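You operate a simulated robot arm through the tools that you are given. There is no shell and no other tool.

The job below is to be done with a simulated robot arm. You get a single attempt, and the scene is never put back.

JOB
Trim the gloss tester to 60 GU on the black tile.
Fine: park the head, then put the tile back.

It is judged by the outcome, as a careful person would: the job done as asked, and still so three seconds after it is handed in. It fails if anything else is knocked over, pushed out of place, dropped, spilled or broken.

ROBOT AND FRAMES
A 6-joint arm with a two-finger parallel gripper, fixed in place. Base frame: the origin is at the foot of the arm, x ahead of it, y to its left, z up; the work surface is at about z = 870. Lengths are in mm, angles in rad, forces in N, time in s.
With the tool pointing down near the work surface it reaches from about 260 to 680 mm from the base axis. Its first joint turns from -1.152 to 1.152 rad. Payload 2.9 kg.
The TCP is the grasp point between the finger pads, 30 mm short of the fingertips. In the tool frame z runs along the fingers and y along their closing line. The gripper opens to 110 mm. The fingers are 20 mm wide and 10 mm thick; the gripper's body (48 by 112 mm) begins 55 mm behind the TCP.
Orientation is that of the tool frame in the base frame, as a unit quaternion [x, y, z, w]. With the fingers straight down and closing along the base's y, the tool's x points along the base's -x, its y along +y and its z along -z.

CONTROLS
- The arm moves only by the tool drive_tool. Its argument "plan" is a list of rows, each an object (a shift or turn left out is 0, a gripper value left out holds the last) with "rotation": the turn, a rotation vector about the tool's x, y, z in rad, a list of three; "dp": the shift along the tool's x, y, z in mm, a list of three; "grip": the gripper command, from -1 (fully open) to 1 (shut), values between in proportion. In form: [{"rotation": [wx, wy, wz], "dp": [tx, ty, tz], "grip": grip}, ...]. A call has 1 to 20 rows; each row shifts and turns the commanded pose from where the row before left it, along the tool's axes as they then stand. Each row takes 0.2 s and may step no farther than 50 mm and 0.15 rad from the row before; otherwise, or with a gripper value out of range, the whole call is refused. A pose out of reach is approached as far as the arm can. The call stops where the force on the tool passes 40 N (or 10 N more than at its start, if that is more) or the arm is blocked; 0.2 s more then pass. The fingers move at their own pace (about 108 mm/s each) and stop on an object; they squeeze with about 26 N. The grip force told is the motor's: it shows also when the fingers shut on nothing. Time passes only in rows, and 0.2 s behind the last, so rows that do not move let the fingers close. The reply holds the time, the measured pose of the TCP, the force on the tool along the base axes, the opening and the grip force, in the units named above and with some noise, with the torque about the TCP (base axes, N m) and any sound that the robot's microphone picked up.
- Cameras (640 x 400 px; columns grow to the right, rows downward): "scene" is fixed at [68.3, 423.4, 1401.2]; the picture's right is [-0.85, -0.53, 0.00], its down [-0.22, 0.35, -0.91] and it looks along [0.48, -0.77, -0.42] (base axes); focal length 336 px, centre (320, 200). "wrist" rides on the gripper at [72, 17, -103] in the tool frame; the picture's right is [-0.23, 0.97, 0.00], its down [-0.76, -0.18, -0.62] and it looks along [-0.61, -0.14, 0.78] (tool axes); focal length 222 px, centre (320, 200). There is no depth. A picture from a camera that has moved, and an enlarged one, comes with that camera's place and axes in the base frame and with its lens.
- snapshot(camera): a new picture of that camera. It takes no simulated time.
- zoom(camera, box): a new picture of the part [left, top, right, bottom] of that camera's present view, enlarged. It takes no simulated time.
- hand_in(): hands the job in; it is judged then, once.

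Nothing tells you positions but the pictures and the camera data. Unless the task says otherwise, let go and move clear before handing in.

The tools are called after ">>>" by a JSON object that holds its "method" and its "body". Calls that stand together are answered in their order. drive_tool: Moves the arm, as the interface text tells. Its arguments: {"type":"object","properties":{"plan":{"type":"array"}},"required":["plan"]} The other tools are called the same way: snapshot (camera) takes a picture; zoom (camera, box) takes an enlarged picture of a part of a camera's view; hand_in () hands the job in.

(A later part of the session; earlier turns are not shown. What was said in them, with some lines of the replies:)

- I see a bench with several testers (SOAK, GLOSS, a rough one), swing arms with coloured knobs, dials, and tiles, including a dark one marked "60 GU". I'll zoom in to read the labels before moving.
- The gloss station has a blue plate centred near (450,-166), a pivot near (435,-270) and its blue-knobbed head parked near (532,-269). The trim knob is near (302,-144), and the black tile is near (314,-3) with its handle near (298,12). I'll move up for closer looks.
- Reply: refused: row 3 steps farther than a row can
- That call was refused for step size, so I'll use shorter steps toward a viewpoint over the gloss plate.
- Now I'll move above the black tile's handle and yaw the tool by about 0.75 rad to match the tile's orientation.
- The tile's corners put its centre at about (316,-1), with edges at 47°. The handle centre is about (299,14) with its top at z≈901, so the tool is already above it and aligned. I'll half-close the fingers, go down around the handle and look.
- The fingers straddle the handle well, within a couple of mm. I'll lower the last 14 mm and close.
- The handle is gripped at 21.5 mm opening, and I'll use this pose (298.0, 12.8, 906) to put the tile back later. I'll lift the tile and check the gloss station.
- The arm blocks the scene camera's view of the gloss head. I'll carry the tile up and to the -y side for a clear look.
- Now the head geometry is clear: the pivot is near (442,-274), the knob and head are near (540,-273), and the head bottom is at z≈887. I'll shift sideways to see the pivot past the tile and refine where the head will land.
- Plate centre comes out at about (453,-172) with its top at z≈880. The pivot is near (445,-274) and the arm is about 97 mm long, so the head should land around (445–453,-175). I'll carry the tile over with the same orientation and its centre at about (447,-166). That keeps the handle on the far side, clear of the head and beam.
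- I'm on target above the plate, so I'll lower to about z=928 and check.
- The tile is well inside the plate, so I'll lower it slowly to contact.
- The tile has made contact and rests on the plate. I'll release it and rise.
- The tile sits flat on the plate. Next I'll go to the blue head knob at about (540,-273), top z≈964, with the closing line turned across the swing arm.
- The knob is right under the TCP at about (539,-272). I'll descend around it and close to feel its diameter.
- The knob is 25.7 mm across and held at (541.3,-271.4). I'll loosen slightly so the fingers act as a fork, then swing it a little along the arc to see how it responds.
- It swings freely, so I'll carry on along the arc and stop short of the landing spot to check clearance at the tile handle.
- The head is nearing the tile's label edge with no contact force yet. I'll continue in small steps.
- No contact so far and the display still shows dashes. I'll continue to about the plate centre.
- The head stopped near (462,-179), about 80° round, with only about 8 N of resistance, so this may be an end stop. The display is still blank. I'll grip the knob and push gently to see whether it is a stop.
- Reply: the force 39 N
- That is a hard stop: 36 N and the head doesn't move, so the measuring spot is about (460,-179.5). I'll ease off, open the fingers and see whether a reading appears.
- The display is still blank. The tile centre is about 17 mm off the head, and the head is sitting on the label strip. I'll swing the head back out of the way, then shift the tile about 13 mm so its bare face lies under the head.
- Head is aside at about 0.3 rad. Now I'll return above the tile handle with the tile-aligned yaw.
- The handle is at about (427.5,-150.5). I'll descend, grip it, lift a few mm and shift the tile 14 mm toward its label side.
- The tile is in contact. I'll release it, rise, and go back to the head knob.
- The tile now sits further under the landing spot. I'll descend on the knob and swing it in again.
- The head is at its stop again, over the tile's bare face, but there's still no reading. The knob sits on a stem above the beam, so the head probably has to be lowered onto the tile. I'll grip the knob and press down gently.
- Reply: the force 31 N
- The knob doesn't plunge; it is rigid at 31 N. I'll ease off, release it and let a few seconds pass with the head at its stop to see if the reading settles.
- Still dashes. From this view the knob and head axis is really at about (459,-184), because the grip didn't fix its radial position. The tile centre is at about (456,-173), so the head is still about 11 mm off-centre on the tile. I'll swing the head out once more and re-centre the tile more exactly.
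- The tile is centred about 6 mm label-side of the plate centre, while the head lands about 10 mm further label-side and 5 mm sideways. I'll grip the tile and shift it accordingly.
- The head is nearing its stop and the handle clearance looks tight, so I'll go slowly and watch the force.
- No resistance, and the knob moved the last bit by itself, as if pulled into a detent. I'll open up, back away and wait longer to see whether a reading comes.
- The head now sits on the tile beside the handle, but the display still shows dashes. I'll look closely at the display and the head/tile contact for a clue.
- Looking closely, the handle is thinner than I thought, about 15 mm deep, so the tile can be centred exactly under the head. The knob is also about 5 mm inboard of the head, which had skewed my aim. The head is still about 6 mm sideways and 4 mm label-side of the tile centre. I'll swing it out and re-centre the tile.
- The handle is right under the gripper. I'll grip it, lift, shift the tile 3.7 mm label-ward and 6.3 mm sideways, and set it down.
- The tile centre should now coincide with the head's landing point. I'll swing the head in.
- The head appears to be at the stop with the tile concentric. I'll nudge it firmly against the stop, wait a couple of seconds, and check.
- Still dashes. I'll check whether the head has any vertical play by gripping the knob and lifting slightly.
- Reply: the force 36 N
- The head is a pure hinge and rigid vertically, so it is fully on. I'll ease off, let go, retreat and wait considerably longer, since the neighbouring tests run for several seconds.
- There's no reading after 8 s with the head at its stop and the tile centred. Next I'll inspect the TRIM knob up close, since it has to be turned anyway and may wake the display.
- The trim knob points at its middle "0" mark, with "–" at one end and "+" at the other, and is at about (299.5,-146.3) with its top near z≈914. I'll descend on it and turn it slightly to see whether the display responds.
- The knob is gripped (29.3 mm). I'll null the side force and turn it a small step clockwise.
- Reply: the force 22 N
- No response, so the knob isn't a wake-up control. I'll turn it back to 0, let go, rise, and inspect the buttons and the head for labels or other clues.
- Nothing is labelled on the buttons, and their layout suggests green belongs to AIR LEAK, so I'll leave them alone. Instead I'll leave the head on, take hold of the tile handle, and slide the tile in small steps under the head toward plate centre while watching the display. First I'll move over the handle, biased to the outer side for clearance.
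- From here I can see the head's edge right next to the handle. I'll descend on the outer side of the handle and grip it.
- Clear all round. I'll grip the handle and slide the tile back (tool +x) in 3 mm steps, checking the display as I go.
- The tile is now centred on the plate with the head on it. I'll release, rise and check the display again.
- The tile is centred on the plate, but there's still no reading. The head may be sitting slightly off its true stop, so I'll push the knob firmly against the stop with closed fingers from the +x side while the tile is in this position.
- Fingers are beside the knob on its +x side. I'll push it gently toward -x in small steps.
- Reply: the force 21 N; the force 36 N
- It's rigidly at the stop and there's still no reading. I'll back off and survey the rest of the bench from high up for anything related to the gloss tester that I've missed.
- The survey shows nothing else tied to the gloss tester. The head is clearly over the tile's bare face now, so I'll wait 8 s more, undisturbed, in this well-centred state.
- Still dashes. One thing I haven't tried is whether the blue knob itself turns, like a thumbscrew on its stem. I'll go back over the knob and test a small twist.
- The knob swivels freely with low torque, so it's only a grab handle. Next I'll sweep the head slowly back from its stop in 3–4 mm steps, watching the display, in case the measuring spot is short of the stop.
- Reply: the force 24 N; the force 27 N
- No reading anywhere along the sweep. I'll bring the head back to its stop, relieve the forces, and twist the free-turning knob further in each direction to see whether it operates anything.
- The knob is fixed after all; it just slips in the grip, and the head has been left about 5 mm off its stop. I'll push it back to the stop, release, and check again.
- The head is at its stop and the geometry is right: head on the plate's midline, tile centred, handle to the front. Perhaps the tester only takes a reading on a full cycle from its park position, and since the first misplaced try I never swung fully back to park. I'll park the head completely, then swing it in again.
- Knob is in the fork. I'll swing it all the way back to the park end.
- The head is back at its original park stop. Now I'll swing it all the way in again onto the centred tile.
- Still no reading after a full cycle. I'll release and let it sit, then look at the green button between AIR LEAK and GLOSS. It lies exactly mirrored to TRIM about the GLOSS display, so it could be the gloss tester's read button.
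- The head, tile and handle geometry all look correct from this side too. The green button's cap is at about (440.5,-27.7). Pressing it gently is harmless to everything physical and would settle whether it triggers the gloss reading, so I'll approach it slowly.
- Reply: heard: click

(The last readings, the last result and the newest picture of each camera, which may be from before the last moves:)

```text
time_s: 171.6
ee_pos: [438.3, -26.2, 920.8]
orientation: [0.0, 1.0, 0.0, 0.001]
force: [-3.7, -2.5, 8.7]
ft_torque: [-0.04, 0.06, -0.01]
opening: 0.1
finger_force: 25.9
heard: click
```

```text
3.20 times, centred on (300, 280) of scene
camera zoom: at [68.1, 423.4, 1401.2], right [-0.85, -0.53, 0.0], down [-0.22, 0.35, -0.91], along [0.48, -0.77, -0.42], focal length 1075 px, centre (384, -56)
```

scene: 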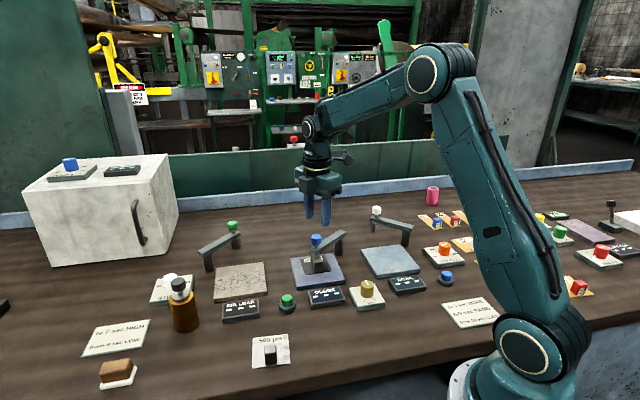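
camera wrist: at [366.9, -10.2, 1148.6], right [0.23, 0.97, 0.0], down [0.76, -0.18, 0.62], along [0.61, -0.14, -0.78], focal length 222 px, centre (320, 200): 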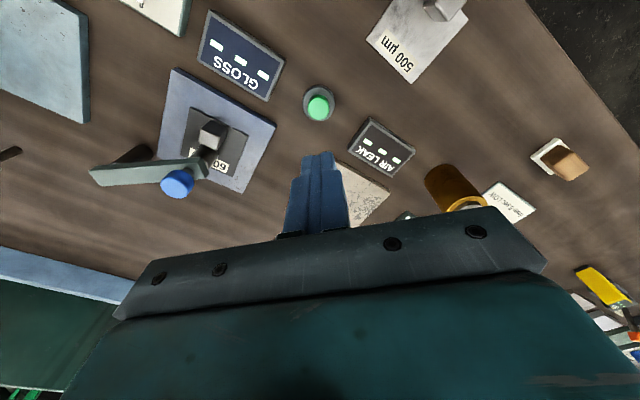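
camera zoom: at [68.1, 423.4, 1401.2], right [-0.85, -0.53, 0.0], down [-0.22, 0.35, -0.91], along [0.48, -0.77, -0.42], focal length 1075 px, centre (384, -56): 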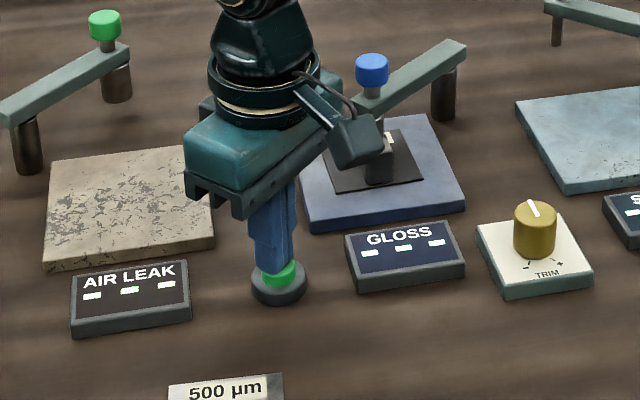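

Heard a click. I'll release the button and look at both displays over the next second or two.

>>> {"method": "drive_tool", "body": {"plan": [{"dp": [0, 0, -5]}, {"dp": [0, 0, -15]}, {"dp": [0, 0, 0]}]}}

>>> {"method": "zoom", "body": {"camera": "scene", "box": [200, 230, 400, 330]}}

>>> {"method": "drive_tool", "body": {"plan": [{"dp": [0, 0, -20]}, {"dp": [0, 0, -20]}, {"dp": [0, 0, -20]}, {"dp": [0, 0, 0]}, {"dp": [0, 0, 0]}, {"dp": [0, 0, 0]}, {"dp": [0, 0, 0]}, {"dp": [0, 0, 0]}]}}

>>> {"method": "zoom", "body": {"camera": "scene", "box": [200, 230, 400, 330]}}

```text
time_s: 172.4
ee_pos: [441.1, -25.3, 940.7]
orientation: [0.0, 1.0, 0.0, -0.001]
force: [-0.3, -0.4, 0.7]
ft_torque: [0.0, -0.04, 0.04]
opening: 0.0
finger_force: 26.0
```

```text
3.20 times, centred on (300, 280) of scene
camera zoom: at [68.3, 423.4, 1401.2], right [-0.85, -0.53, 0.0], down [-0.22, 0.35, -0.91], along [0.48, -0.77, -0.42], focal length 1075 px, centre (384, -56)
```

zoom: 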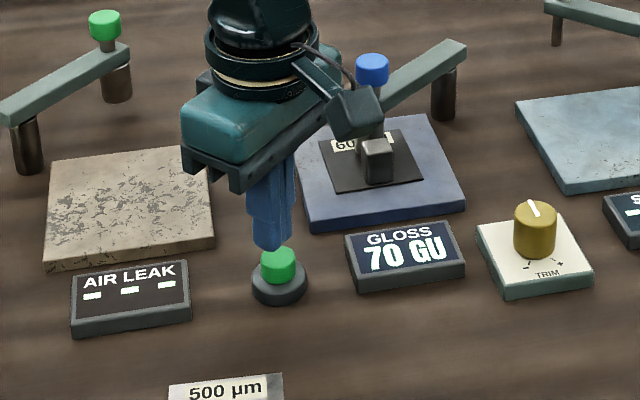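

```text
time_s: 174.2
ee_pos: [440.6, -26.2, 1000.7]
orientation: [0.0, 1.0, 0.0, 0.0]
force: [-0.9, -1.0, -0.2]
ft_torque: [-0.05, -0.01, 0.0]
opening: 0.0
finger_force: 26.2
```

```text
3.20 times, centred on (300, 280) of scene
camera zoom: at [68.3, 423.4, 1401.2], right [-0.85, -0.53, 0.0], down [-0.22, 0.35, -0.91], along [0.48, -0.77, -0.42], focal length 1075 px, centre (384, -56)
```

zoom: 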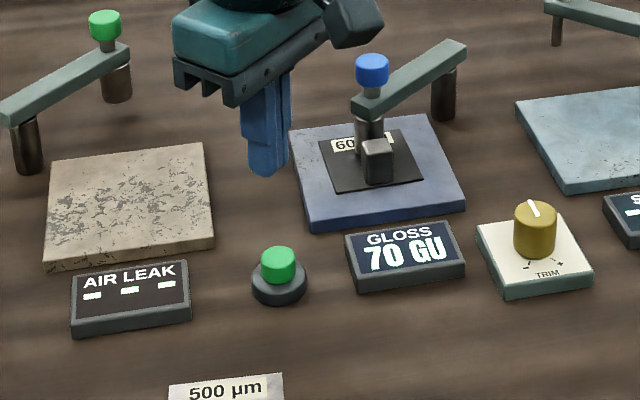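

The green button is the gloss read button, and the display now shows 70 GU. I need to trim down to 60, so I'll go to the TRIM knob and turn it counter-clockwise toward "–".

>>> {"method": "drive_tool", "body": {"plan": [{"dp": [0, 0, -30], "grip": 0.2}, {"dp": [28.2, -23.7, -10]}, {"dp": [28.2, -23.7, 0]}, {"dp": [28.2, -23.7, 0]}, {"dp": [28.2, -23.7, 0]}, {"dp": [28.2, -23.7, 0]}, {"dp": [0, 0, 0]}]}}

>>> {"method": "zoom", "body": {"camera": "wrist", "box": [240, 40, 440, 200]}}

```text
time_s: 175.8
ee_pos: [295.6, -146.0, 1041.3]
orientation: [-0.001, 1.0, 0.0, 0.001]
force: [-0.5, 0.7, -0.6]
ft_torque: [0.02, 0.0, 0.01]
opening: 44.0
finger_force: 0.0
```

```text
2.50 times, centred on (340, 120) of wrist
camera zoom: at [224.2, -129.4, 1144.3], right [0.23, 0.97, 0.0], down [0.76, -0.18, 0.62], along [0.61, -0.14, -0.78], focal length 555 px, centre (270, 400)
```

zoom: 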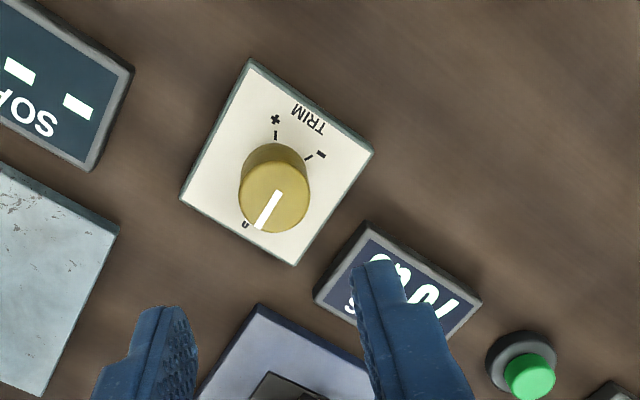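

>>> {"method": "drive_tool", "body": {"plan": [{"dp": [-4, 1.4, 30]}, {"dp": [0, 0, 40]}, {"dp": [0, 0, 30]}, {"dp": [0, 0, 20]}, {"grip": 0.4}, {"grip": 1}, {"grip": 1}]}}

```text
time_s: 177.4
ee_pos: [303.1, -144.6, 919.6]
orientation: [0.0, 1.0, -0.001, 0.0]
force: [0.3, -9.7, -11.0]
ft_torque: [0.31, -0.75, 0.02]
opening: 29.5
finger_force: 45.1
```

>>> {"method": "drive_tool", "body": {"plan": [{"grip": 0.35}, {"dp": [3.3, -0.7, 0.5]}, {"dp": [0, 0, 0]}, {"grip": 0.6}, {"grip": 1}, {"grip": 1}]}}

>>> {"method": "drive_tool", "body": {"plan": [{"rotation": [0, 0, -0.1]}, {"rotation": [0, 0, -0.1]}, {"rotation": [0, 0, -0.1]}, {"dp": [0, 0, 0]}, {"dp": [0, 0, 0]}]}}

>>> {"method": "zoom", "body": {"camera": "scene", "box": [300, 240, 410, 325]}}

```text
time_s: 178.8
ee_pos: [298.9, -145.5, 920.3]
orientation: [0.001, 1.0, 0.0, 0.0]
force: [0.3, -2.9, 1.4]
ft_torque: [0.52, 0.01, -0.04]
opening: 29.2
finger_force: 45.2
```

```text
time_s: 180.0
ee_pos: [299.1, -145.3, 919.7]
orientation: [-0.149, 0.989, 0.0, 0.0]
force: [1.7, -14.1, -3.7]
ft_torque: [0.35, -0.43, 0.01]
opening: 29.4
finger_force: 45.1
```

```text
4.71 times, centred on (355, 282) of scene
camera zoom: at [68.4, 423.0, 1401.3], right [-0.85, -0.53, 0.0], down [-0.22, 0.36, -0.91], along [0.48, -0.77, -0.42], focal length 1581 px, centre (155, -188)
```

zoom: 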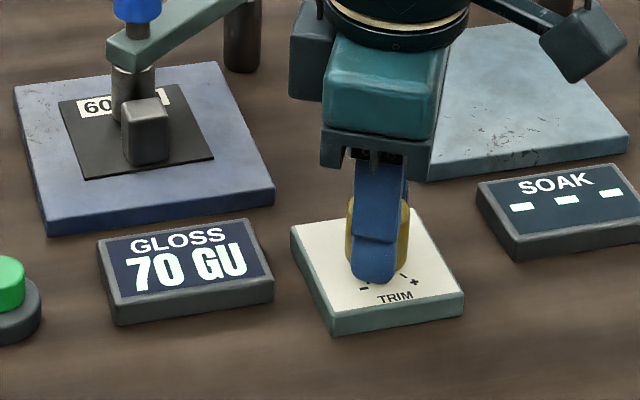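

The display doesn't update live, so it probably needs another press. I'll turn a bit more, to 0.5 rad in total, then release and re-read.

>>> {"method": "drive_tool", "body": {"plan": [{"rotation": [0, 0, -0.1]}, {"rotation": [0, 0, -0.1]}, {"dp": [0, 0, 0]}, {"grip": 0.4}, {"grip": 0.2}, {"dp": [0, 0, -20]}, {"dp": [0, 0, -40]}, {"dp": [0, 0, -40]}, {"dp": [0, 0, -20]}, {"dp": [0, 0, 0]}]}}

>>> {"method": "zoom", "body": {"camera": "scene", "box": [300, 240, 410, 325]}}

>>> {"method": "zoom", "body": {"camera": "wrist", "box": [240, 40, 440, 200]}}

```text
time_s: 182.2
ee_pos: [300.1, -143.9, 1040.8]
orientation: [-0.247, 0.969, 0.0, 0.001]
force: [-0.6, -0.1, -0.3]
ft_torque: [0.02, 0.0, 0.0]
opening: 43.8
finger_force: 0.0
```

```text
4.71 times, centred on (355, 282) of scene
camera zoom: at [68.3, 423.4, 1401.2], right [-0.85, -0.53, 0.0], down [-0.22, 0.35, -0.91], along [0.48, -0.77, -0.42], focal length 1581 px, centre (155, -188)
```

zoom: 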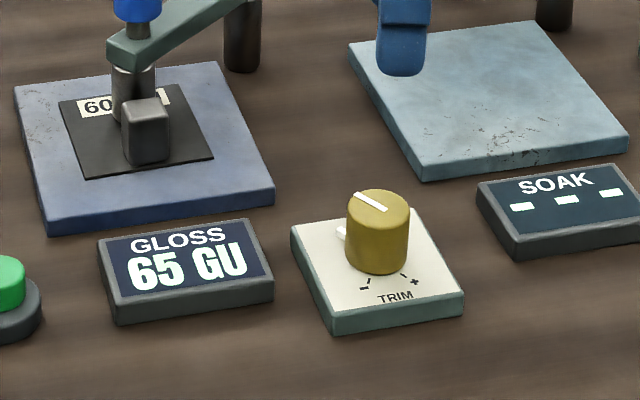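

```text
2.50 times, centred on (340, 120) of wrist
camera zoom: at [227.4, -165.0, 1143.6], right [-0.27, 0.96, 0.0], down [0.75, 0.21, 0.62], along [0.6, 0.17, -0.78], focal length 555 px, centre (270, 400)
```

zoom: 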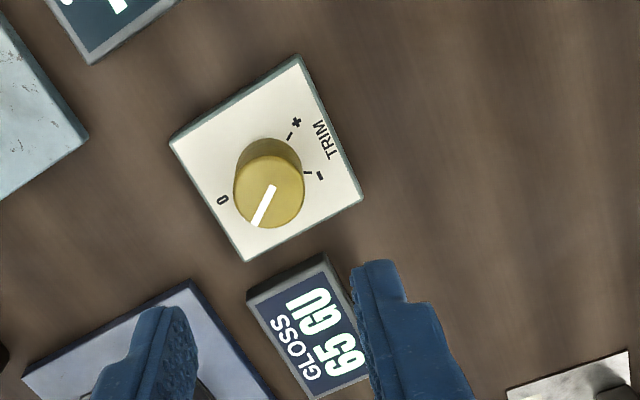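

The display does follow the knob with a small lag: 65 GU after about 0.5 rad. I'll regrip and turn about the same again.

>>> {"method": "drive_tool", "body": {"plan": [{"dp": [0.3, -0.5, 40]}, {"dp": [0, 0, 40]}, {"dp": [0, 0, 25]}, {"dp": [0, 0, 15.5]}, {"dp": [0, 0, 0]}, {"grip": 0.5}, {"grip": 1}, {"grip": 1}]}}

>>> {"method": "drive_tool", "body": {"plan": [{"rotation": [0, 0, -0.1]}, {"rotation": [0, 0, -0.1]}, {"rotation": [0, 0, -0.1]}, {"rotation": [0, 0, -0.1]}, {"rotation": [0, 0, -0.05]}, {"dp": [0, 0, 0]}, {"dp": [0, 0, 0]}, {"dp": [0, 0, 0]}, {"dp": [0, 0, 0]}]}}

>>> {"method": "zoom", "body": {"camera": "scene", "box": [300, 240, 410, 325]}}

```text
time_s: 184.0
ee_pos: [299.2, -146.1, 920.2]
orientation: [-0.247, 0.969, -0.002, 0.001]
force: [13.8, -22.2, -12.2]
ft_torque: [0.15, 0.08, -0.04]
opening: 28.8
finger_force: 45.2
```

```text
time_s: 186.0
ee_pos: [300.4, -144.8, 919.9]
orientation: [-0.457, 0.889, -0.001, 0.0]
force: [5.4, -15.6, 29.1]
ft_torque: [-0.48, 0.71, -0.01]
opening: 29.2
finger_force: 45.3
```

```text
4.71 times, centred on (355, 282) of scene
camera zoom: at [68.2, 423.1, 1401.3], right [-0.85, -0.53, 0.0], down [-0.22, 0.35, -0.91], along [0.48, -0.77, -0.42], focal length 1581 px, centre (155, -188)
```

zoom: 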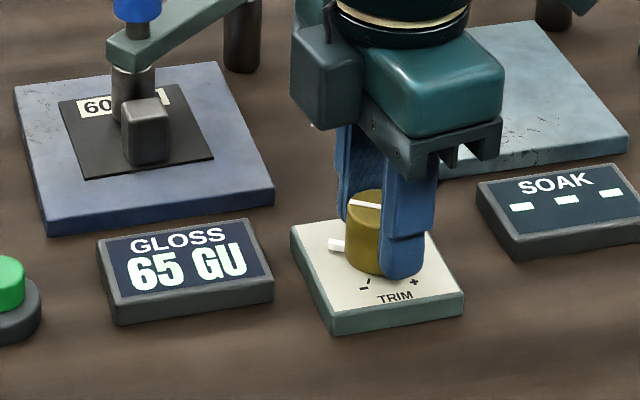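

>>> {"method": "drive_tool", "body": {"plan": [{"dp": [0, 0, -1]}, {"grip": 0.4}, {"grip": 0.2}, {"dp": [0, 0, 0]}, {"dp": [0, 0, -20]}, {"dp": [0, 0, -30]}, {"dp": [0, 0, 0]}, {"dp": [0, 0, 0]}]}}

>>> {"method": "zoom", "body": {"camera": "scene", "box": [300, 240, 410, 325]}}

```text
time_s: 187.8
ee_pos: [297.8, -144.3, 969.7]
orientation: [-0.457, 0.889, 0.0, 0.001]
force: [-0.5, 0.3, -0.6]
ft_torque: [0.0, 0.01, 0.0]
opening: 44.0
finger_force: 0.0
```

```text
4.71 times, centred on (355, 282) of scene
camera zoom: at [68.3, 423.4, 1401.2], right [-0.85, -0.53, 0.0], down [-0.22, 0.35, -0.91], along [0.48, -0.77, -0.42], focal length 1581 px, centre (155, -188)
```

zoom: 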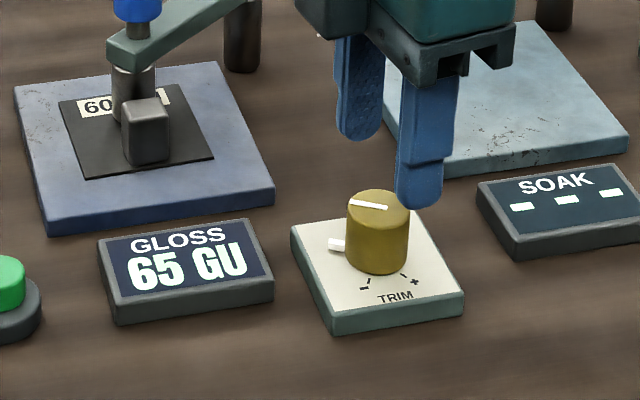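

>>> {"method": "drive_tool", "body": {"plan": [{"dp": [0, 0, -40]}, {"dp": [0, 0, -30]}, {"dp": [0, 0, 0]}, {"dp": [0, 0, 0]}]}}

>>> {"method": "zoom", "body": {"camera": "wrist", "box": [240, 40, 440, 200]}}

>>> {"method": "zoom", "body": {"camera": "scene", "box": [340, 265, 400, 315]}}

>>> {"method": "zoom", "body": {"camera": "scene", "box": [300, 240, 410, 325]}}

```text
time_s: 188.8
ee_pos: [299.8, -145.0, 1042.3]
orientation: [-0.458, 0.889, 0.0, 0.0]
force: [-0.1, -0.2, 0.5]
ft_torque: [-0.03, -0.04, -0.05]
opening: 44.1
finger_force: 0.1
```

```text
2.50 times, centred on (340, 120) of wrist
camera zoom: at [243.2, -194.3, 1145.1], right [-0.66, 0.75, 0.0], down [0.59, 0.52, 0.62], along [0.47, 0.41, -0.78], focal length 555 px, centre (270, 400)
```

zoom: 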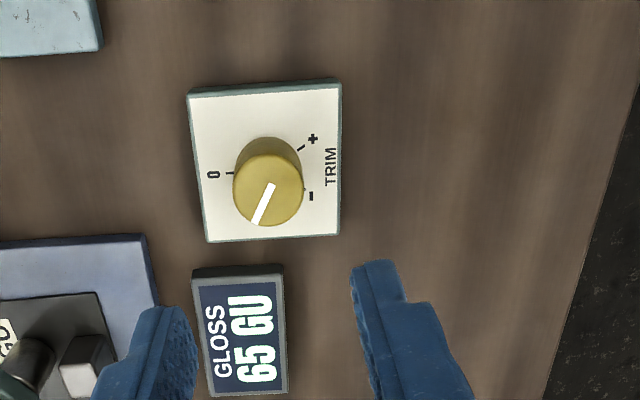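

```text
8.00 times, centred on (370, 290) of scene
camera zoom: at [68.3, 423.4, 1401.2], right [-0.85, -0.53, 0.0], down [-0.22, 0.35, -0.91], along [0.48, -0.77, -0.42], focal length 2688 px, centre (-80, -520)
```

zoom: 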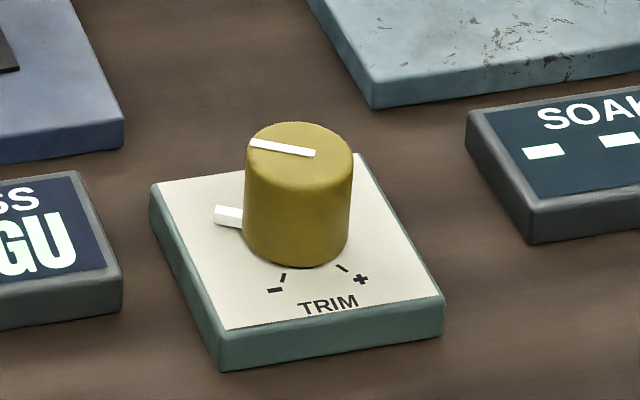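

```text
4.71 times, centred on (355, 282) of scene
camera zoom: at [68.3, 423.4, 1401.2], right [-0.85, -0.53, 0.0], down [-0.22, 0.35, -0.91], along [0.48, -0.77, -0.42], focal length 1581 px, centre (155, -188)
```

zoom: 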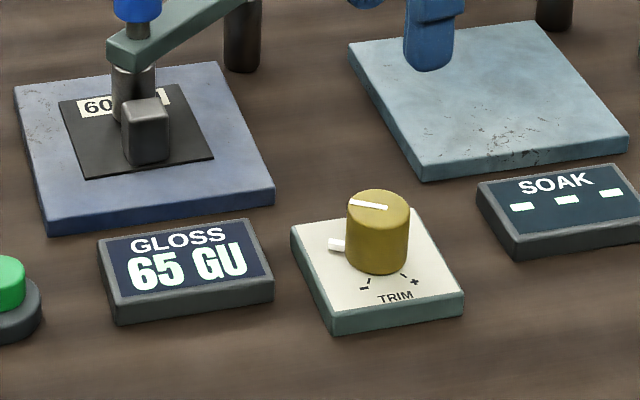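

The pointer has moved to about 0.95 rad but the display still says 65. I'll wait a moment to see whether it refreshes, and otherwise press the read button again.

>>> {"method": "drive_tool", "body": {"plan": [{"dp": [0, 0, 0]}, {"dp": [0, 0, 0]}, {"dp": [0, 0, 0]}, {"dp": [0, 0, 0]}, {"dp": [0, 0, 0]}, {"dp": [0, 0, 0]}, {"dp": [0, 0, 0]}, {"dp": [0, 0, 0]}, {"dp": [0, 0, 0]}, {"dp": [0, 0, 0]}]}}

>>> {"method": "zoom", "body": {"camera": "scene", "box": [300, 240, 410, 325]}}

```text
time_s: 191.0
ee_pos: [298.7, -145.5, 1041.5]
orientation: [-0.457, 0.889, 0.0, 0.0]
force: [-0.1, -0.6, 0.4]
ft_torque: [0.0, -0.01, 0.0]
opening: 44.3
finger_force: 0.1
```

```text
4.71 times, centred on (355, 282) of scene
camera zoom: at [68.3, 423.4, 1401.2], right [-0.85, -0.53, 0.0], down [-0.22, 0.35, -0.91], along [0.48, -0.77, -0.42], focal length 1581 px, centre (155, -188)
```

zoom: 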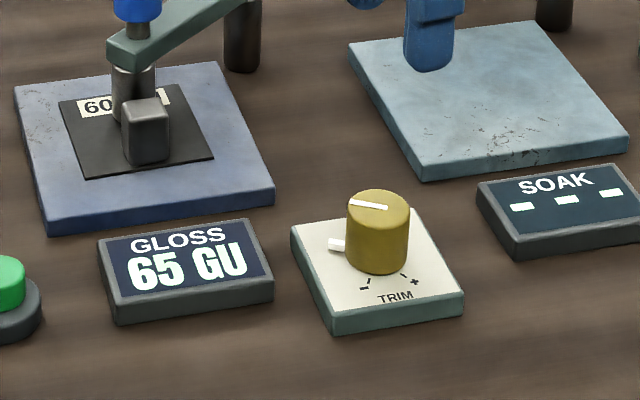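

It isn't refreshing by time, so the trim probably works in steps. I'll regrip and continue in small increments, watching the display.

>>> {"method": "drive_tool", "body": {"plan": [{"dp": [0.3, 0.5, 40]}, {"dp": [0, 0, 40]}, {"dp": [0, 0, 25]}, {"dp": [0, 0, 15.5]}, {"dp": [0, 0, 0]}, {"grip": 0.5}, {"grip": 1}, {"grip": 1}]}}

>>> {"method": "drive_tool", "body": {"plan": [{"rotation": [0, 0, -0.08]}, {"rotation": [0, 0, -0.07]}, {"dp": [0, 0, 0]}, {"dp": [0, 0, 0]}, {"dp": [0, 0, 0]}, {"dp": [0, 0, 0]}]}}

>>> {"method": "zoom", "body": {"camera": "scene", "box": [300, 240, 410, 325]}}

```text
time_s: 192.8
ee_pos: [299.4, -146.4, 920.5]
orientation: [-0.457, 0.889, -0.003, 0.002]
force: [22.0, -16.0, -13.9]
ft_torque: [0.17, 0.5, -0.05]
opening: 29.0
finger_force: 45.1
```

```text
time_s: 194.2
ee_pos: [299.6, -145.6, 920.7]
orientation: [-0.523, 0.852, -0.004, 0.001]
force: [10.6, -23.6, 10.4]
ft_torque: [0.19, 0.34, -0.01]
opening: 28.8
finger_force: 44.5
```

```text
4.71 times, centred on (355, 282) of scene
camera zoom: at [68.5, 422.8, 1401.3], right [-0.85, -0.53, 0.0], down [-0.22, 0.36, -0.91], along [0.48, -0.77, -0.42], focal length 1581 px, centre (155, -188)
```

zoom: 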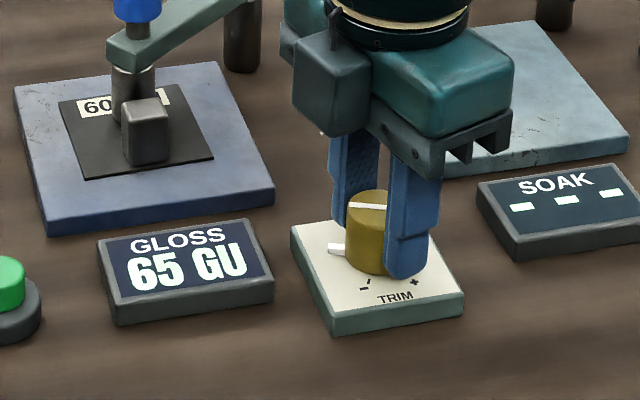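

>>> {"method": "drive_tool", "body": {"plan": [{"dp": [0.8, -1.0, 0]}, {"rotation": [0, 0, -0.08]}, {"rotation": [0, 0, -0.07]}, {"dp": [0, 0, 0]}, {"dp": [0, 0, 0]}, {"dp": [0, 0, 0]}, {"dp": [0, 0, 0]}]}}

>>> {"method": "zoom", "body": {"camera": "scene", "box": [300, 240, 410, 325]}}

>>> {"method": "drive_tool", "body": {"plan": [{"rotation": [0, 0, -0.08]}, {"rotation": [0, 0, -0.07]}, {"dp": [0, 0, 0]}, {"dp": [0, 0, 0]}, {"dp": [0, 0, 0]}, {"dp": [0, 0, 0]}]}}

>>> {"method": "zoom", "body": {"camera": "scene", "box": [300, 240, 410, 325]}}

```text
time_s: 195.8
ee_pos: [299.8, -144.5, 920.7]
orientation: [-0.586, 0.811, 0.0, 0.002]
force: [16.2, -0.8, 9.6]
ft_torque: [0.24, -0.11, -0.04]
opening: 29.3
finger_force: 44.6
```

```text
4.71 times, centred on (355, 282) of scene
camera zoom: at [68.6, 423.4, 1401.1], right [-0.85, -0.53, 0.0], down [-0.22, 0.35, -0.91], along [0.48, -0.77, -0.42], focal length 1581 px, centre (155, -188)
```

zoom: 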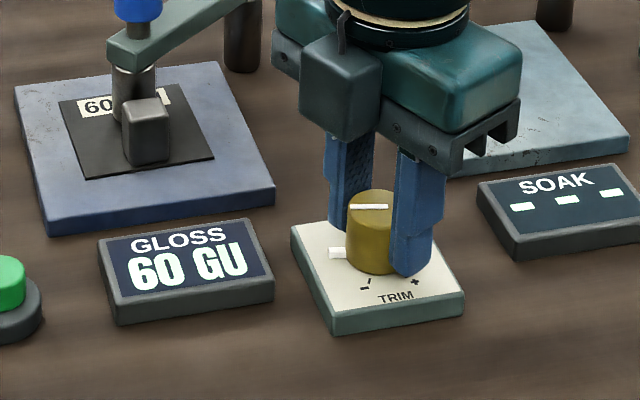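

```text
time_s: 197.2
ee_pos: [300.0, -145.6, 919.6]
orientation: [-0.645, 0.764, -0.001, 0.0]
force: [22.1, 4.5, -0.3]
ft_torque: [0.56, -0.01, -0.01]
opening: 29.2
finger_force: 45.1
```

```text
4.71 times, centred on (355, 282) of scene
camera zoom: at [68.9, 423.5, 1401.1], right [-0.85, -0.53, 0.0], down [-0.22, 0.35, -0.91], along [0.48, -0.77, -0.42], focal length 1581 px, centre (155, -188)
```

zoom: 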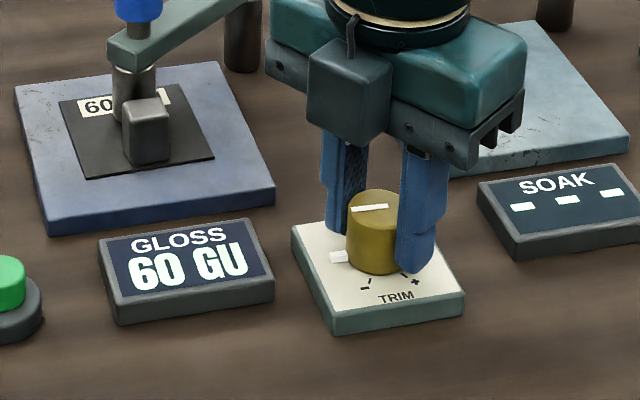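

60 GU is showing. The trim moves in 5-GU steps of about 0.8 rad each, so I'll turn about 0.2 rad more to sit in the middle of the 60 step, then release.

>>> {"method": "drive_tool", "body": {"plan": [{"rotation": [0, 0, -0.1]}, {"rotation": [0, 0, -0.09]}, {"dp": [0, 0, 0]}, {"dp": [0, 0, 0]}, {"grip": 0.4}, {"grip": 0.2}, {"dp": [0, 0, -20]}, {"dp": [0, 0, -40]}, {"dp": [0, 0, -40]}, {"dp": [0, 0, -20]}, {"dp": [0, 0, 0]}]}}

>>> {"method": "zoom", "body": {"camera": "scene", "box": [300, 240, 410, 325]}}

>>> {"method": "zoom", "body": {"camera": "wrist", "box": [240, 40, 440, 200]}}

```text
time_s: 199.6
ee_pos: [297.5, -144.2, 1040.6]
orientation: [0.714, -0.701, -0.001, 0.0]
force: [0.4, 0.3, -0.4]
ft_torque: [-0.01, 0.01, -0.01]
opening: 43.8
finger_force: 0.0
```

```text
4.71 times, centred on (355, 282) of scene
camera zoom: at [68.3, 423.4, 1401.2], right [-0.85, -0.53, 0.0], down [-0.22, 0.35, -0.91], along [0.48, -0.77, -0.42], focal length 1581 px, centre (155, -188)
```

zoom: 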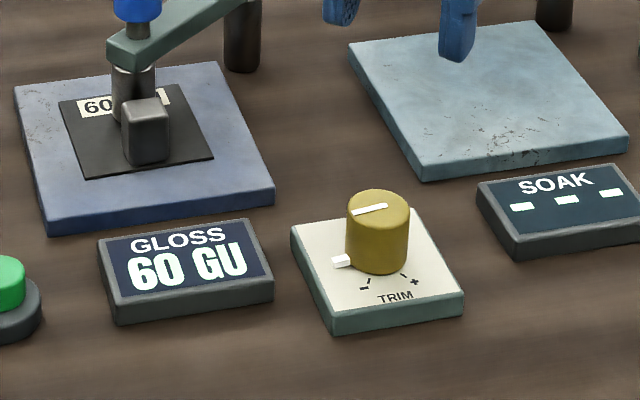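

```text
2.50 times, centred on (340, 120) of wrist
camera zoom: at [282.0, -217.1, 1144.0], right [-0.98, 0.21, 0.0], down [0.16, 0.76, 0.62], along [0.13, 0.61, -0.78], focal length 555 px, centre (270, 400)
```

zoom: 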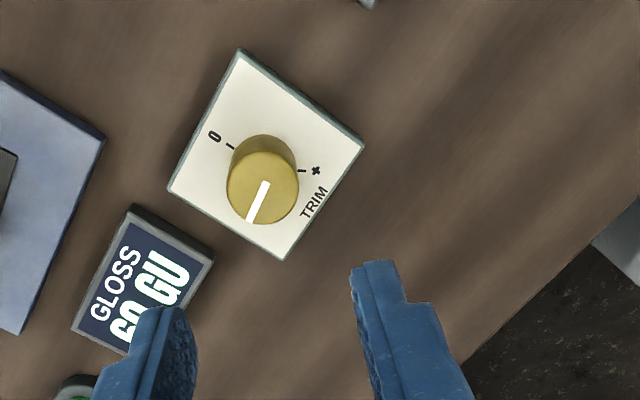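

The display holds at 60 GU with the knob released. Now I'll park the head, starting with a move to above the blue knob.

>>> {"method": "drive_tool", "body": {"plan": [{"rotation": [0, 0, 0.09]}, {"rotation": [0, 0, 0.09]}, {"dp": [3.6, -41.6, 0]}, {"dp": [3.6, -41.6, 0]}, {"dp": [3.6, -41.6, 0]}, {"dp": [3.6, -41.6, 0]}, {"dp": [0, 0, 0]}]}}

>>> {"method": "snapshot", "body": {"camera": "wrist"}}

>>> {"method": "zoom", "body": {"camera": "scene", "box": [280, 225, 390, 310]}}

```text
time_s: 201.2
ee_pos: [461.0, -184.8, 1039.3]
orientation: [-0.649, 0.761, 0.0, 0.0]
force: [0.6, -0.7, -0.3]
ft_torque: [-0.02, 0.02, 0.03]
opening: 44.0
finger_force: 0.1
```

```text
taken
camera wrist: at [433.0, -254.7, 1142.1], right [-0.92, 0.38, 0.0], down [0.3, 0.72, 0.62], along [0.24, 0.58, -0.78], focal length 222 px, centre (320, 200)
```

wrist: 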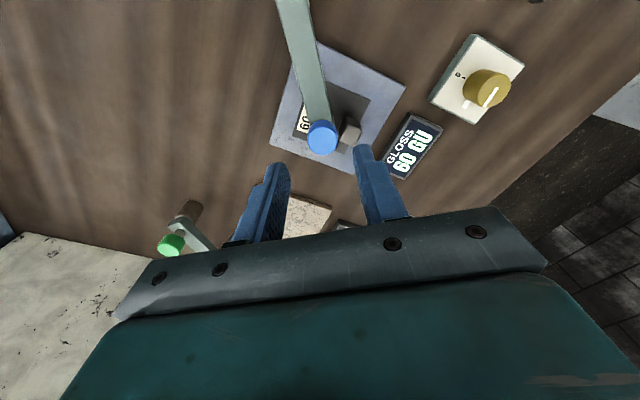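

```text
4.71 times, centred on (335, 268) of scene
camera zoom: at [68.3, 423.4, 1401.2], right [-0.85, -0.53, 0.0], down [-0.22, 0.35, -0.91], along [0.48, -0.77, -0.42], focal length 1581 px, centre (249, -118)
```

zoom: 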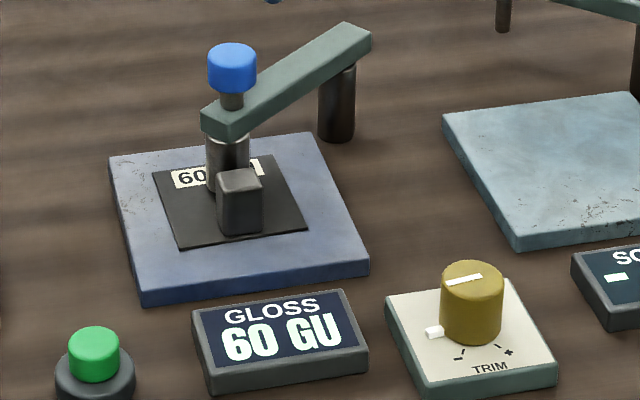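

>>> {"method": "drive_tool", "body": {"plan": [{"dp": [0, 0, 35]}, {"dp": [0, 0, 31]}, {"grip": 0.47}, {"dp": [0, -5, 0], "rotation": [0, 0, 0.05]}, {"dp": [0.4, -9.4, 0], "rotation": [0, 0, 0.1]}, {"dp": [0.4, -9.4, 0], "rotation": [0, 0, 0.1]}, {"dp": [0.4, -9.4, 0], "rotation": [0, 0, 0.1]}, {"dp": [0.4, -9.4, 0], "rotation": [0, 0, 0.1]}, {"dp": [0.4, -9.4, 0], "rotation": [0, 0, 0.1]}, {"dp": [0.4, -9.4, 0], "rotation": [0, 0, 0.1]}, {"dp": [0.4, -9.4, 0], "rotation": [0, 0, 0.1]}, {"dp": [0.4, -9.4, 0], "rotation": [0, 0, 0.1]}, {"dp": [0.4, -9.4, 0], "rotation": [0, 0, 0.1]}, {"dp": [0.4, -9.4, 0], "rotation": [0, 0, 0.1]}, {"dp": [0.4, -9.4, 0], "rotation": [0, 0, 0.1]}, {"dp": [0.4, -9.4, 0], "rotation": [0, 0, 0.1]}, {"dp": [0, 0, 0]}]}}

>>> {"method": "snapshot", "body": {"camera": "wrist"}}

>>> {"method": "zoom", "body": {"camera": "scene", "box": [260, 190, 400, 310]}}

```text
time_s: 204.8
ee_pos: [540.8, -264.2, 973.7]
orientation: [-0.079, 0.997, 0.0, 0.001]
force: [-0.3, -0.6, 0.0]
ft_torque: [0.02, -0.01, -0.01]
opening: 29.0
finger_force: 0.4
```

```text
taken
camera wrist: at [465.8, -258.8, 1077.5], right [0.07, 1.0, 0.0], down [0.78, -0.06, 0.62], along [0.62, -0.04, -0.78], focal length 222 px, centre (320, 200)
```

wrist: 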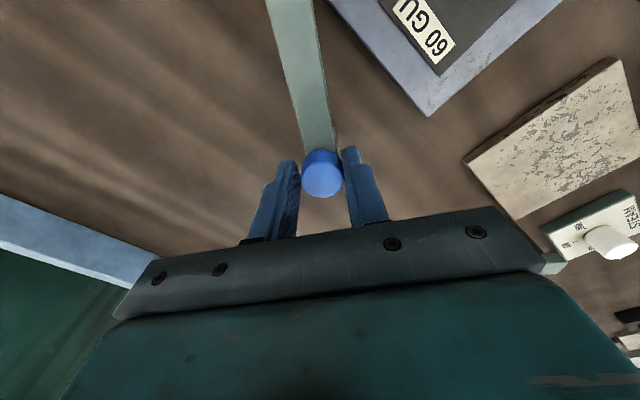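

```text
3.33 times, centred on (330, 250) of scene
camera zoom: at [68.3, 423.4, 1401.2], right [-0.85, -0.53, 0.0], down [-0.22, 0.35, -0.91], along [0.48, -0.77, -0.42], focal length 1120 px, centre (287, 33)
```

zoom: 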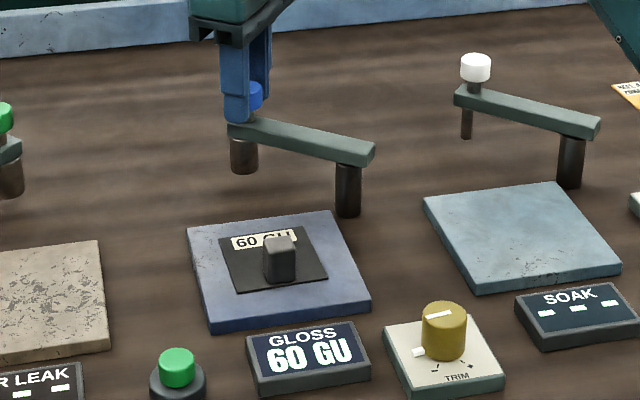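

Now I'll ease it to the park stop.

>>> {"method": "drive_tool", "body": {"plan": [{"dp": [0.2, -6, 0], "rotation": [0, 0, 0.08]}, {"dp": [0.1, -4, 0], "rotation": [0, 0, 0.08]}, {"dp": [0, -2, 0]}, {"dp": [0, 0, 0]}]}}

>>> {"method": "drive_tool", "body": {"plan": [{"dp": [0, -1.5, 0]}, {"dp": [0, 0, 0]}]}}

>>> {"method": "zoom", "body": {"camera": "scene", "box": [270, 190, 390, 265]}}

```text
time_s: 205.8
ee_pos: [540.1, -274.6, 973.0]
orientation: [-0.001, 1.0, 0.0, 0.0]
force: [0.6, 9.3, 0.2]
ft_torque: [0.15, 0.12, -0.03]
opening: 33.3
finger_force: 4.1
```

```text
time_s: 206.4
ee_pos: [542.0, -277.3, 973.2]
orientation: [-0.002, 1.0, 0.0, 0.0]
force: [5.2, 12.8, -4.2]
ft_torque: [0.15, -0.09, -0.12]
opening: 36.3
finger_force: 6.7
```

```text
5.33 times, centred on (330, 228) of scene
camera zoom: at [68.5, 423.7, 1401.0], right [-0.85, -0.53, 0.0], down [-0.22, 0.35, -0.91], along [0.48, -0.77, -0.42], focal length 1792 px, centre (267, 53)
```

zoom: 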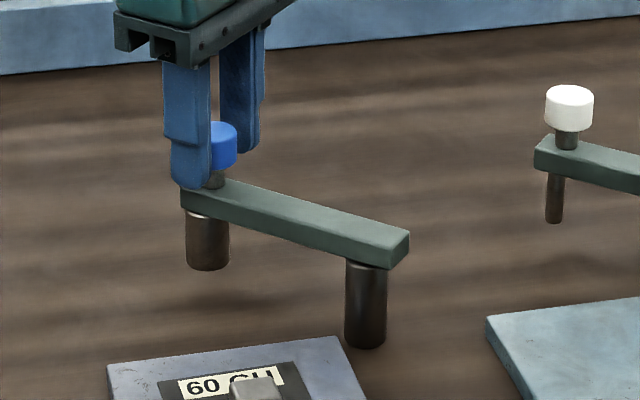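

The head is parked exactly as it was at the start. I'll release it, rise, and go to the tile handle with the tile-aligned yaw.

>>> {"method": "drive_tool", "body": {"plan": [{"dp": [0, 5, 0]}, {"grip": 0.2}, {"dp": [0, 0, 0]}, {"dp": [0, 0, -30]}, {"dp": [0, 0, -36]}, {"dp": [25.2, 28.8, 0]}, {"dp": [25.2, 28.8, 0]}, {"dp": [25.2, 28.8, 0]}, {"dp": [25.2, 28.8, 0]}, {"rotation": [0, 0, 0.15]}, {"rotation": [0, 0, 0.15]}, {"rotation": [0, 0, 0.15]}, {"rotation": [0, 0, 0.15]}, {"rotation": [0, 0, 0.15]}, {"dp": [0, 0, 0]}]}}

>>> {"method": "zoom", "body": {"camera": "wrist", "box": [230, 40, 410, 220]}}

>>> {"method": "zoom", "body": {"camera": "scene", "box": [260, 190, 400, 310]}}

```text
time_s: 209.6
ee_pos: [440.9, -157.5, 1040.1]
orientation: [0.367, 0.93, 0.0, 0.0]
force: [-0.2, -0.9, 0.1]
ft_torque: [-0.01, 0.02, 0.0]
opening: 44.3
finger_force: 0.1
```

```text
2.22 times, centred on (320, 130) of wrist
camera zoom: at [398.3, -95.0, 1143.1], right [0.83, 0.56, 0.0], down [0.44, -0.65, 0.62], along [0.35, -0.52, -0.78], focal length 494 px, centre (320, 356)
```

zoom: 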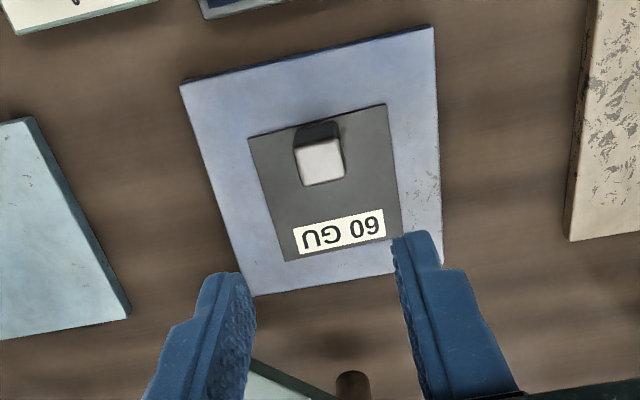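

```text
3.33 times, centred on (330, 250) of scene
camera zoom: at [68.3, 423.4, 1401.2], right [-0.85, -0.53, 0.0], down [-0.22, 0.35, -0.91], along [0.48, -0.77, -0.42], focal length 1120 px, centre (287, 33)
```

zoom: 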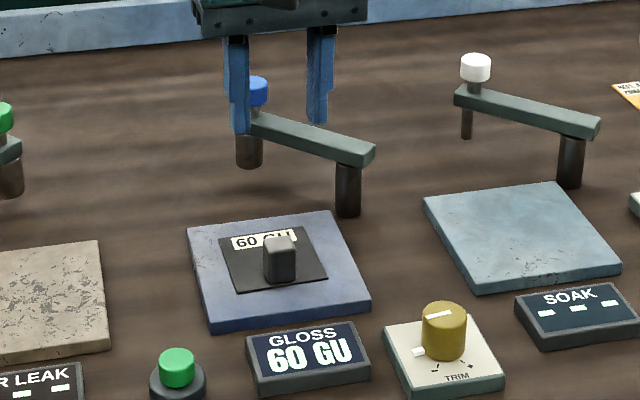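

The head is parked and the gripper is centred on the handle. I'll descend, grip and lift the tile.

>>> {"method": "drive_tool", "body": {"plan": [{"dp": [0, 0.5, 35]}, {"dp": [0, 0, 35]}, {"dp": [0, 0, 30]}, {"dp": [0, 0, 15]}, {"dp": [0, 0, 7]}, {"grip": 0.5}, {"grip": 1}, {"grip": 1}, {"grip": 1}]}}

>>> {"method": "drive_tool", "body": {"plan": [{"dp": [0, 0, -5]}, {"dp": [0, 0, -25]}, {"dp": [0, 0, -35]}, {"dp": [0, 0, -35]}, {"dp": [0, 0, -30]}, {"dp": [0, 0, 0]}]}}

>>> {"method": "snapshot", "body": {"camera": "wrist"}}

```text
time_s: 211.6
ee_pos: [440.6, -156.0, 918.4]
orientation: [0.366, 0.931, 0.0, 0.0]
force: [-0.5, 0.0, 0.6]
ft_torque: [0.01, 0.01, 0.01]
opening: 21.4
finger_force: 25.5
```

```text
time_s: 213.0
ee_pos: [441.3, -157.6, 1048.9]
orientation: [0.365, 0.931, 0.0, 0.0]
force: [-1.2, 0.2, -1.0]
ft_torque: [0.0, -0.01, 0.03]
opening: 21.4
finger_force: 26.2
```

```text
taken
camera wrist: at [398.9, -95.4, 1152.0], right [0.83, 0.56, 0.0], down [0.44, -0.65, 0.62], along [0.35, -0.52, -0.78], focal length 222 px, centre (320, 200)
```

wrist: 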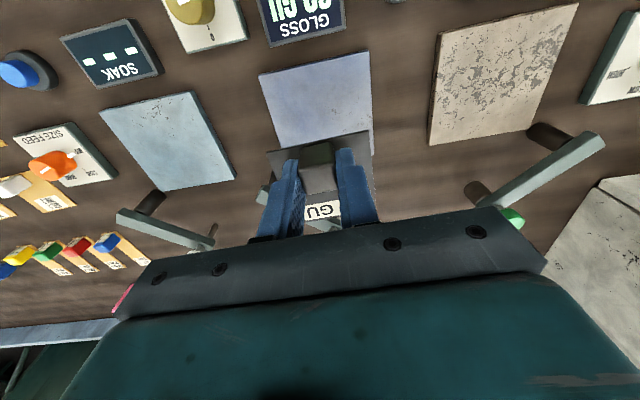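

The tile is lifted and held as before. I'll carry it back over its original spot, with target TCP about (297.4, 13.4).

>>> {"method": "drive_tool", "body": {"plan": [{"dp": [37, 4.4, 0]}, {"dp": [37, 4.4, 0]}, {"dp": [37, 4.4, 0]}, {"dp": [37, 4.4, 0]}, {"dp": [37, 4.4, 0]}, {"dp": [36.9, 4.2, 0]}, {"dp": [0, 0, 0]}]}}

>>> {"method": "snapshot", "body": {"camera": "wrist"}}

```text
time_s: 214.6
ee_pos: [296.1, 14.8, 1048.3]
orientation: [0.366, 0.931, 0.0, 0.0]
force: [0.2, -0.7, -0.2]
ft_torque: [-0.01, -0.02, 0.0]
opening: 21.5
finger_force: 26.6
```

```text
taken
camera wrist: at [254.4, 76.8, 1151.4], right [0.83, 0.56, 0.0], down [0.44, -0.65, 0.62], along [0.35, -0.52, -0.78], focal length 222 px, centre (320, 200)
```

wrist: 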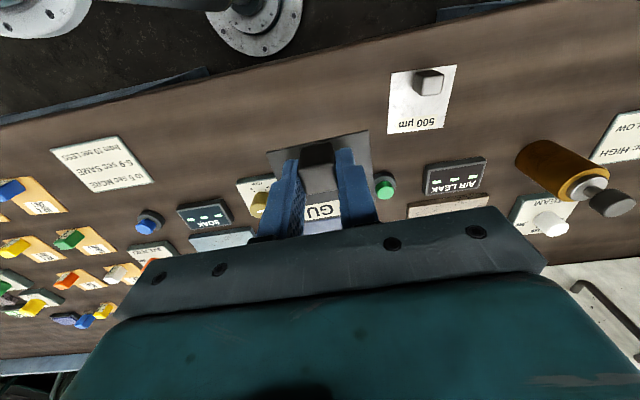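

>>> {"method": "drive_tool", "body": {"plan": [{"dp": [-1.9, 0, 35]}, {"dp": [0, 0, 40]}, {"dp": [0, 0, 30]}, {"dp": [0, 0, 20]}, {"dp": [0, 0, 8]}, {"dp": [0, 0, 0]}]}}

>>> {"method": "zoom", "body": {"camera": "scene", "box": [270, 280, 390, 360]}}

```text
time_s: 216.0
ee_pos: [295.9, 12.7, 915.6]
orientation: [0.365, 0.931, 0.0, -0.001]
force: [0.4, -0.1, -0.5]
ft_torque: [0.02, -0.02, 0.03]
opening: 21.7
finger_force: 25.6
```

```text
5.00 times, centred on (330, 320) of scene
camera zoom: at [68.3, 423.4, 1401.2], right [-0.85, -0.53, 0.0], down [-0.22, 0.35, -0.91], along [0.48, -0.77, -0.42], focal length 1680 px, centre (270, -400)
```

zoom: 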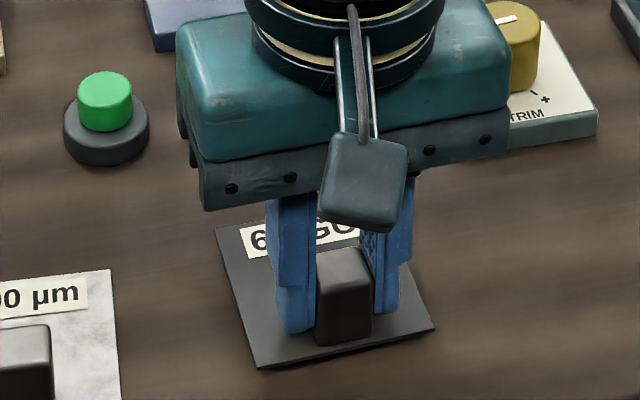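

>>> {"method": "drive_tool", "body": {"plan": [{"dp": [-0.6, 1.4, 2]}, {"dp": [0, 0, 3]}, {"dp": [0, 0, 2]}, {"dp": [0, 0, 0]}]}}

>>> {"method": "drive_tool", "body": {"plan": [{"dp": [0, 0, 1]}, {"dp": [0, 0, 0.7]}, {"dp": [0, 0, 0]}]}}

>>> {"method": "zoom", "body": {"camera": "scene", "box": [270, 280, 390, 360]}}

```text
time_s: 217.0
ee_pos: [298.6, 13.5, 907.8]
orientation: [0.366, 0.931, 0.0, -0.001]
force: [-0.1, 0.4, -0.5]
ft_torque: [-0.01, 0.03, -0.02]
opening: 21.6
finger_force: 26.5
```

```text
time_s: 217.8
ee_pos: [299.1, 12.5, 906.7]
orientation: [0.366, 0.931, 0.0, 0.0]
force: [-0.6, 1.0, -1.4]
ft_torque: [0.01, -0.03, 0.05]
opening: 21.4
finger_force: 25.7
```

```text
5.00 times, centred on (330, 320) of scene
camera zoom: at [68.3, 423.4, 1401.2], right [-0.85, -0.53, 0.0], down [-0.22, 0.35, -0.91], along [0.48, -0.77, -0.42], focal length 1680 px, centre (270, -400)
```

zoom: 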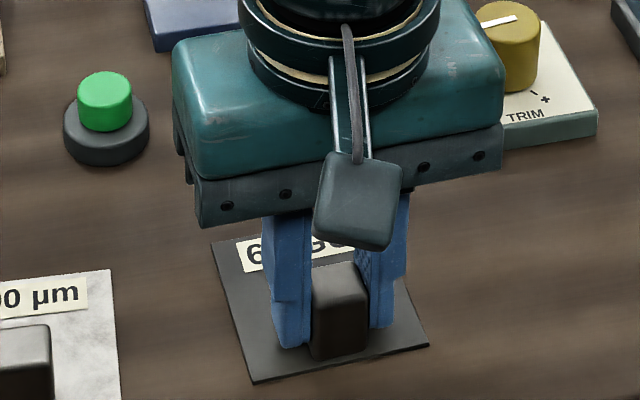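

The tile is within about 2 mm of its original image position. I'll nudge it slightly and lower to contact.

>>> {"method": "drive_tool", "body": {"plan": [{"dp": [-2, 0.2, 0]}, {"dp": [0, 0, 0.5]}, {"dp": [0, 0, 0.5]}, {"dp": [0, 0, 0.5]}, {"dp": [0, 0, 0]}]}}

>>> {"method": "zoom", "body": {"camera": "scene", "box": [270, 280, 390, 360]}}

```text
time_s: 219.0
ee_pos: [299.8, 11.6, 906.5]
orientation: [0.365, 0.931, 0.001, 0.001]
force: [0.8, -2.9, 23.1]
ft_torque: [-0.08, 0.03, -0.01]
opening: 21.4
finger_force: 25.9
```

```text
5.00 times, centred on (330, 320) of scene
camera zoom: at [68.1, 423.3, 1401.2], right [-0.85, -0.53, 0.0], down [-0.22, 0.35, -0.91], along [0.48, -0.77, -0.42], focal length 1680 px, centre (270, -400)
```

zoom: 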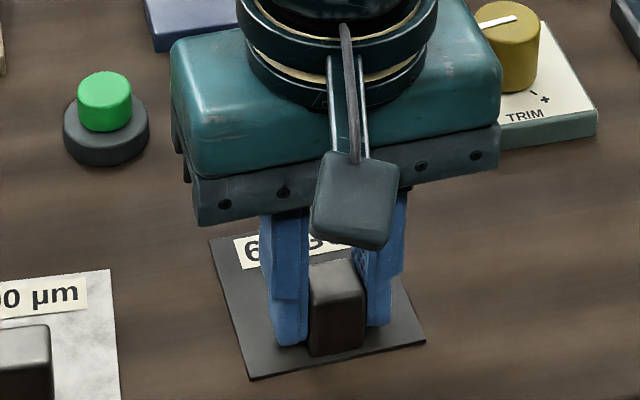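

It now matches its original position to within about a millimetre. I'll ease off, release and rise.

>>> {"method": "drive_tool", "body": {"plan": [{"dp": [0, 0, -1]}, {"grip": 0.5}, {"grip": 0.2}, {"grip": 0.1}, {"dp": [0, 0, -10]}, {"dp": [0, 0, -35]}, {"dp": [0, 0, -45]}, {"dp": [0, 0, -45]}, {"dp": [-25, -25, -20]}, {"dp": [-30, -30, -10]}, {"dp": [-30, -30, 0]}, {"dp": [-30, -30, 0]}, {"dp": [0, 0, 0]}]}}

>>> {"method": "snapshot", "body": {"camera": "scene"}}

>>> {"method": "zoom", "body": {"camera": "scene", "box": [290, 310, 370, 360]}}

>>> {"method": "zoom", "body": {"camera": "scene", "box": [180, 180, 460, 355]}}

```text
time_s: 221.8
ee_pos: [303.6, -151.8, 1073.2]
orientation: [0.365, 0.931, 0.0, 0.001]
force: [0.7, 0.3, 0.5]
ft_torque: [0.0, 0.01, -0.02]
opening: 49.6
finger_force: 0.0
```

```text
taken
```

scene: 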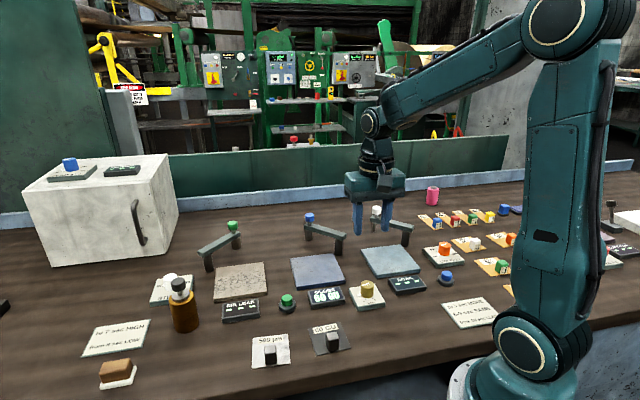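

```text
8.00 times, centred on (330, 335) of scene
camera zoom: at [68.3, 423.4, 1401.2], right [-0.85, -0.53, 0.0], down [-0.22, 0.35, -0.91], along [0.48, -0.77, -0.42], focal length 2688 px, centre (240, -880)
```

zoom: 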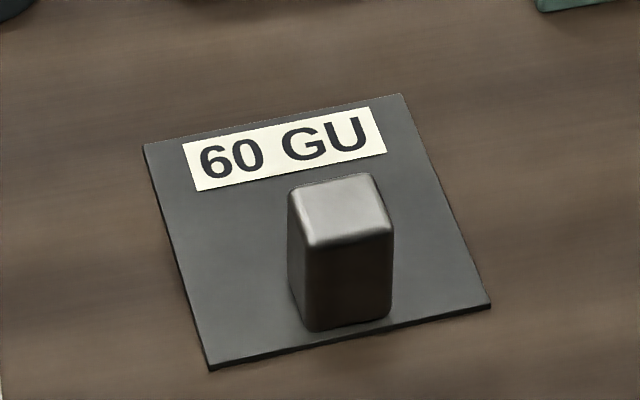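

```text
2.29 times, centred on (320, 268) of scene
camera zoom: at [68.3, 423.4, 1401.2], right [-0.85, -0.53, 0.0], down [-0.22, 0.35, -0.91], along [0.48, -0.77, -0.42], focal length 768 px, centre (320, 46)
```

zoom: 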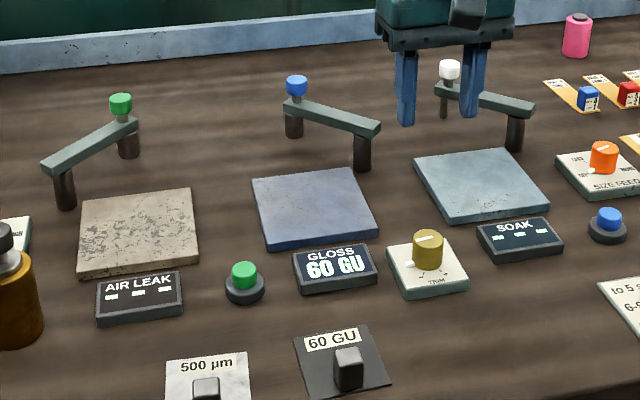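

Everything is in its end state: trim at 60 GU, the head at its original park position, and the black tile back within about 1.5 mm of where it was. The gripper is empty and clear, so I'm handing the job in.

>>> {"method": "hand_in", "body": {}}

```text
The job is handed in.
```

The gloss tester is trimmed to 60 GU on the black tile. The head is parked at its original stop, and the tile is back within about 1.5 mm of its starting position. I haven't seen the judge's verdict, only that the job was handed in.

- **Reading:** it showed 70 GU before trimming. I turned TRIM about 1.6 rad toward "–", and it held at 60 GU after I let go of the knob. The display only moves in 5 GU steps, so I set the knob near the middle of the 60 step.
- **Green button:** the tester needs a read press, and nothing on the bench says so. I had first taken the green button between AIR LEAK and GLOSS to belong to AIR LEAK, so I tried several tile positions and head swings before pressing it. I pressed it once; AIR LEAK's display did not change.
- **Extra contact:** while working that out I pushed the head against its stop and pulled up and down on its knob, up to about 36 N. I also turned TRIM slightly and turned it back. I saw no damage and nothing out of place afterwards.
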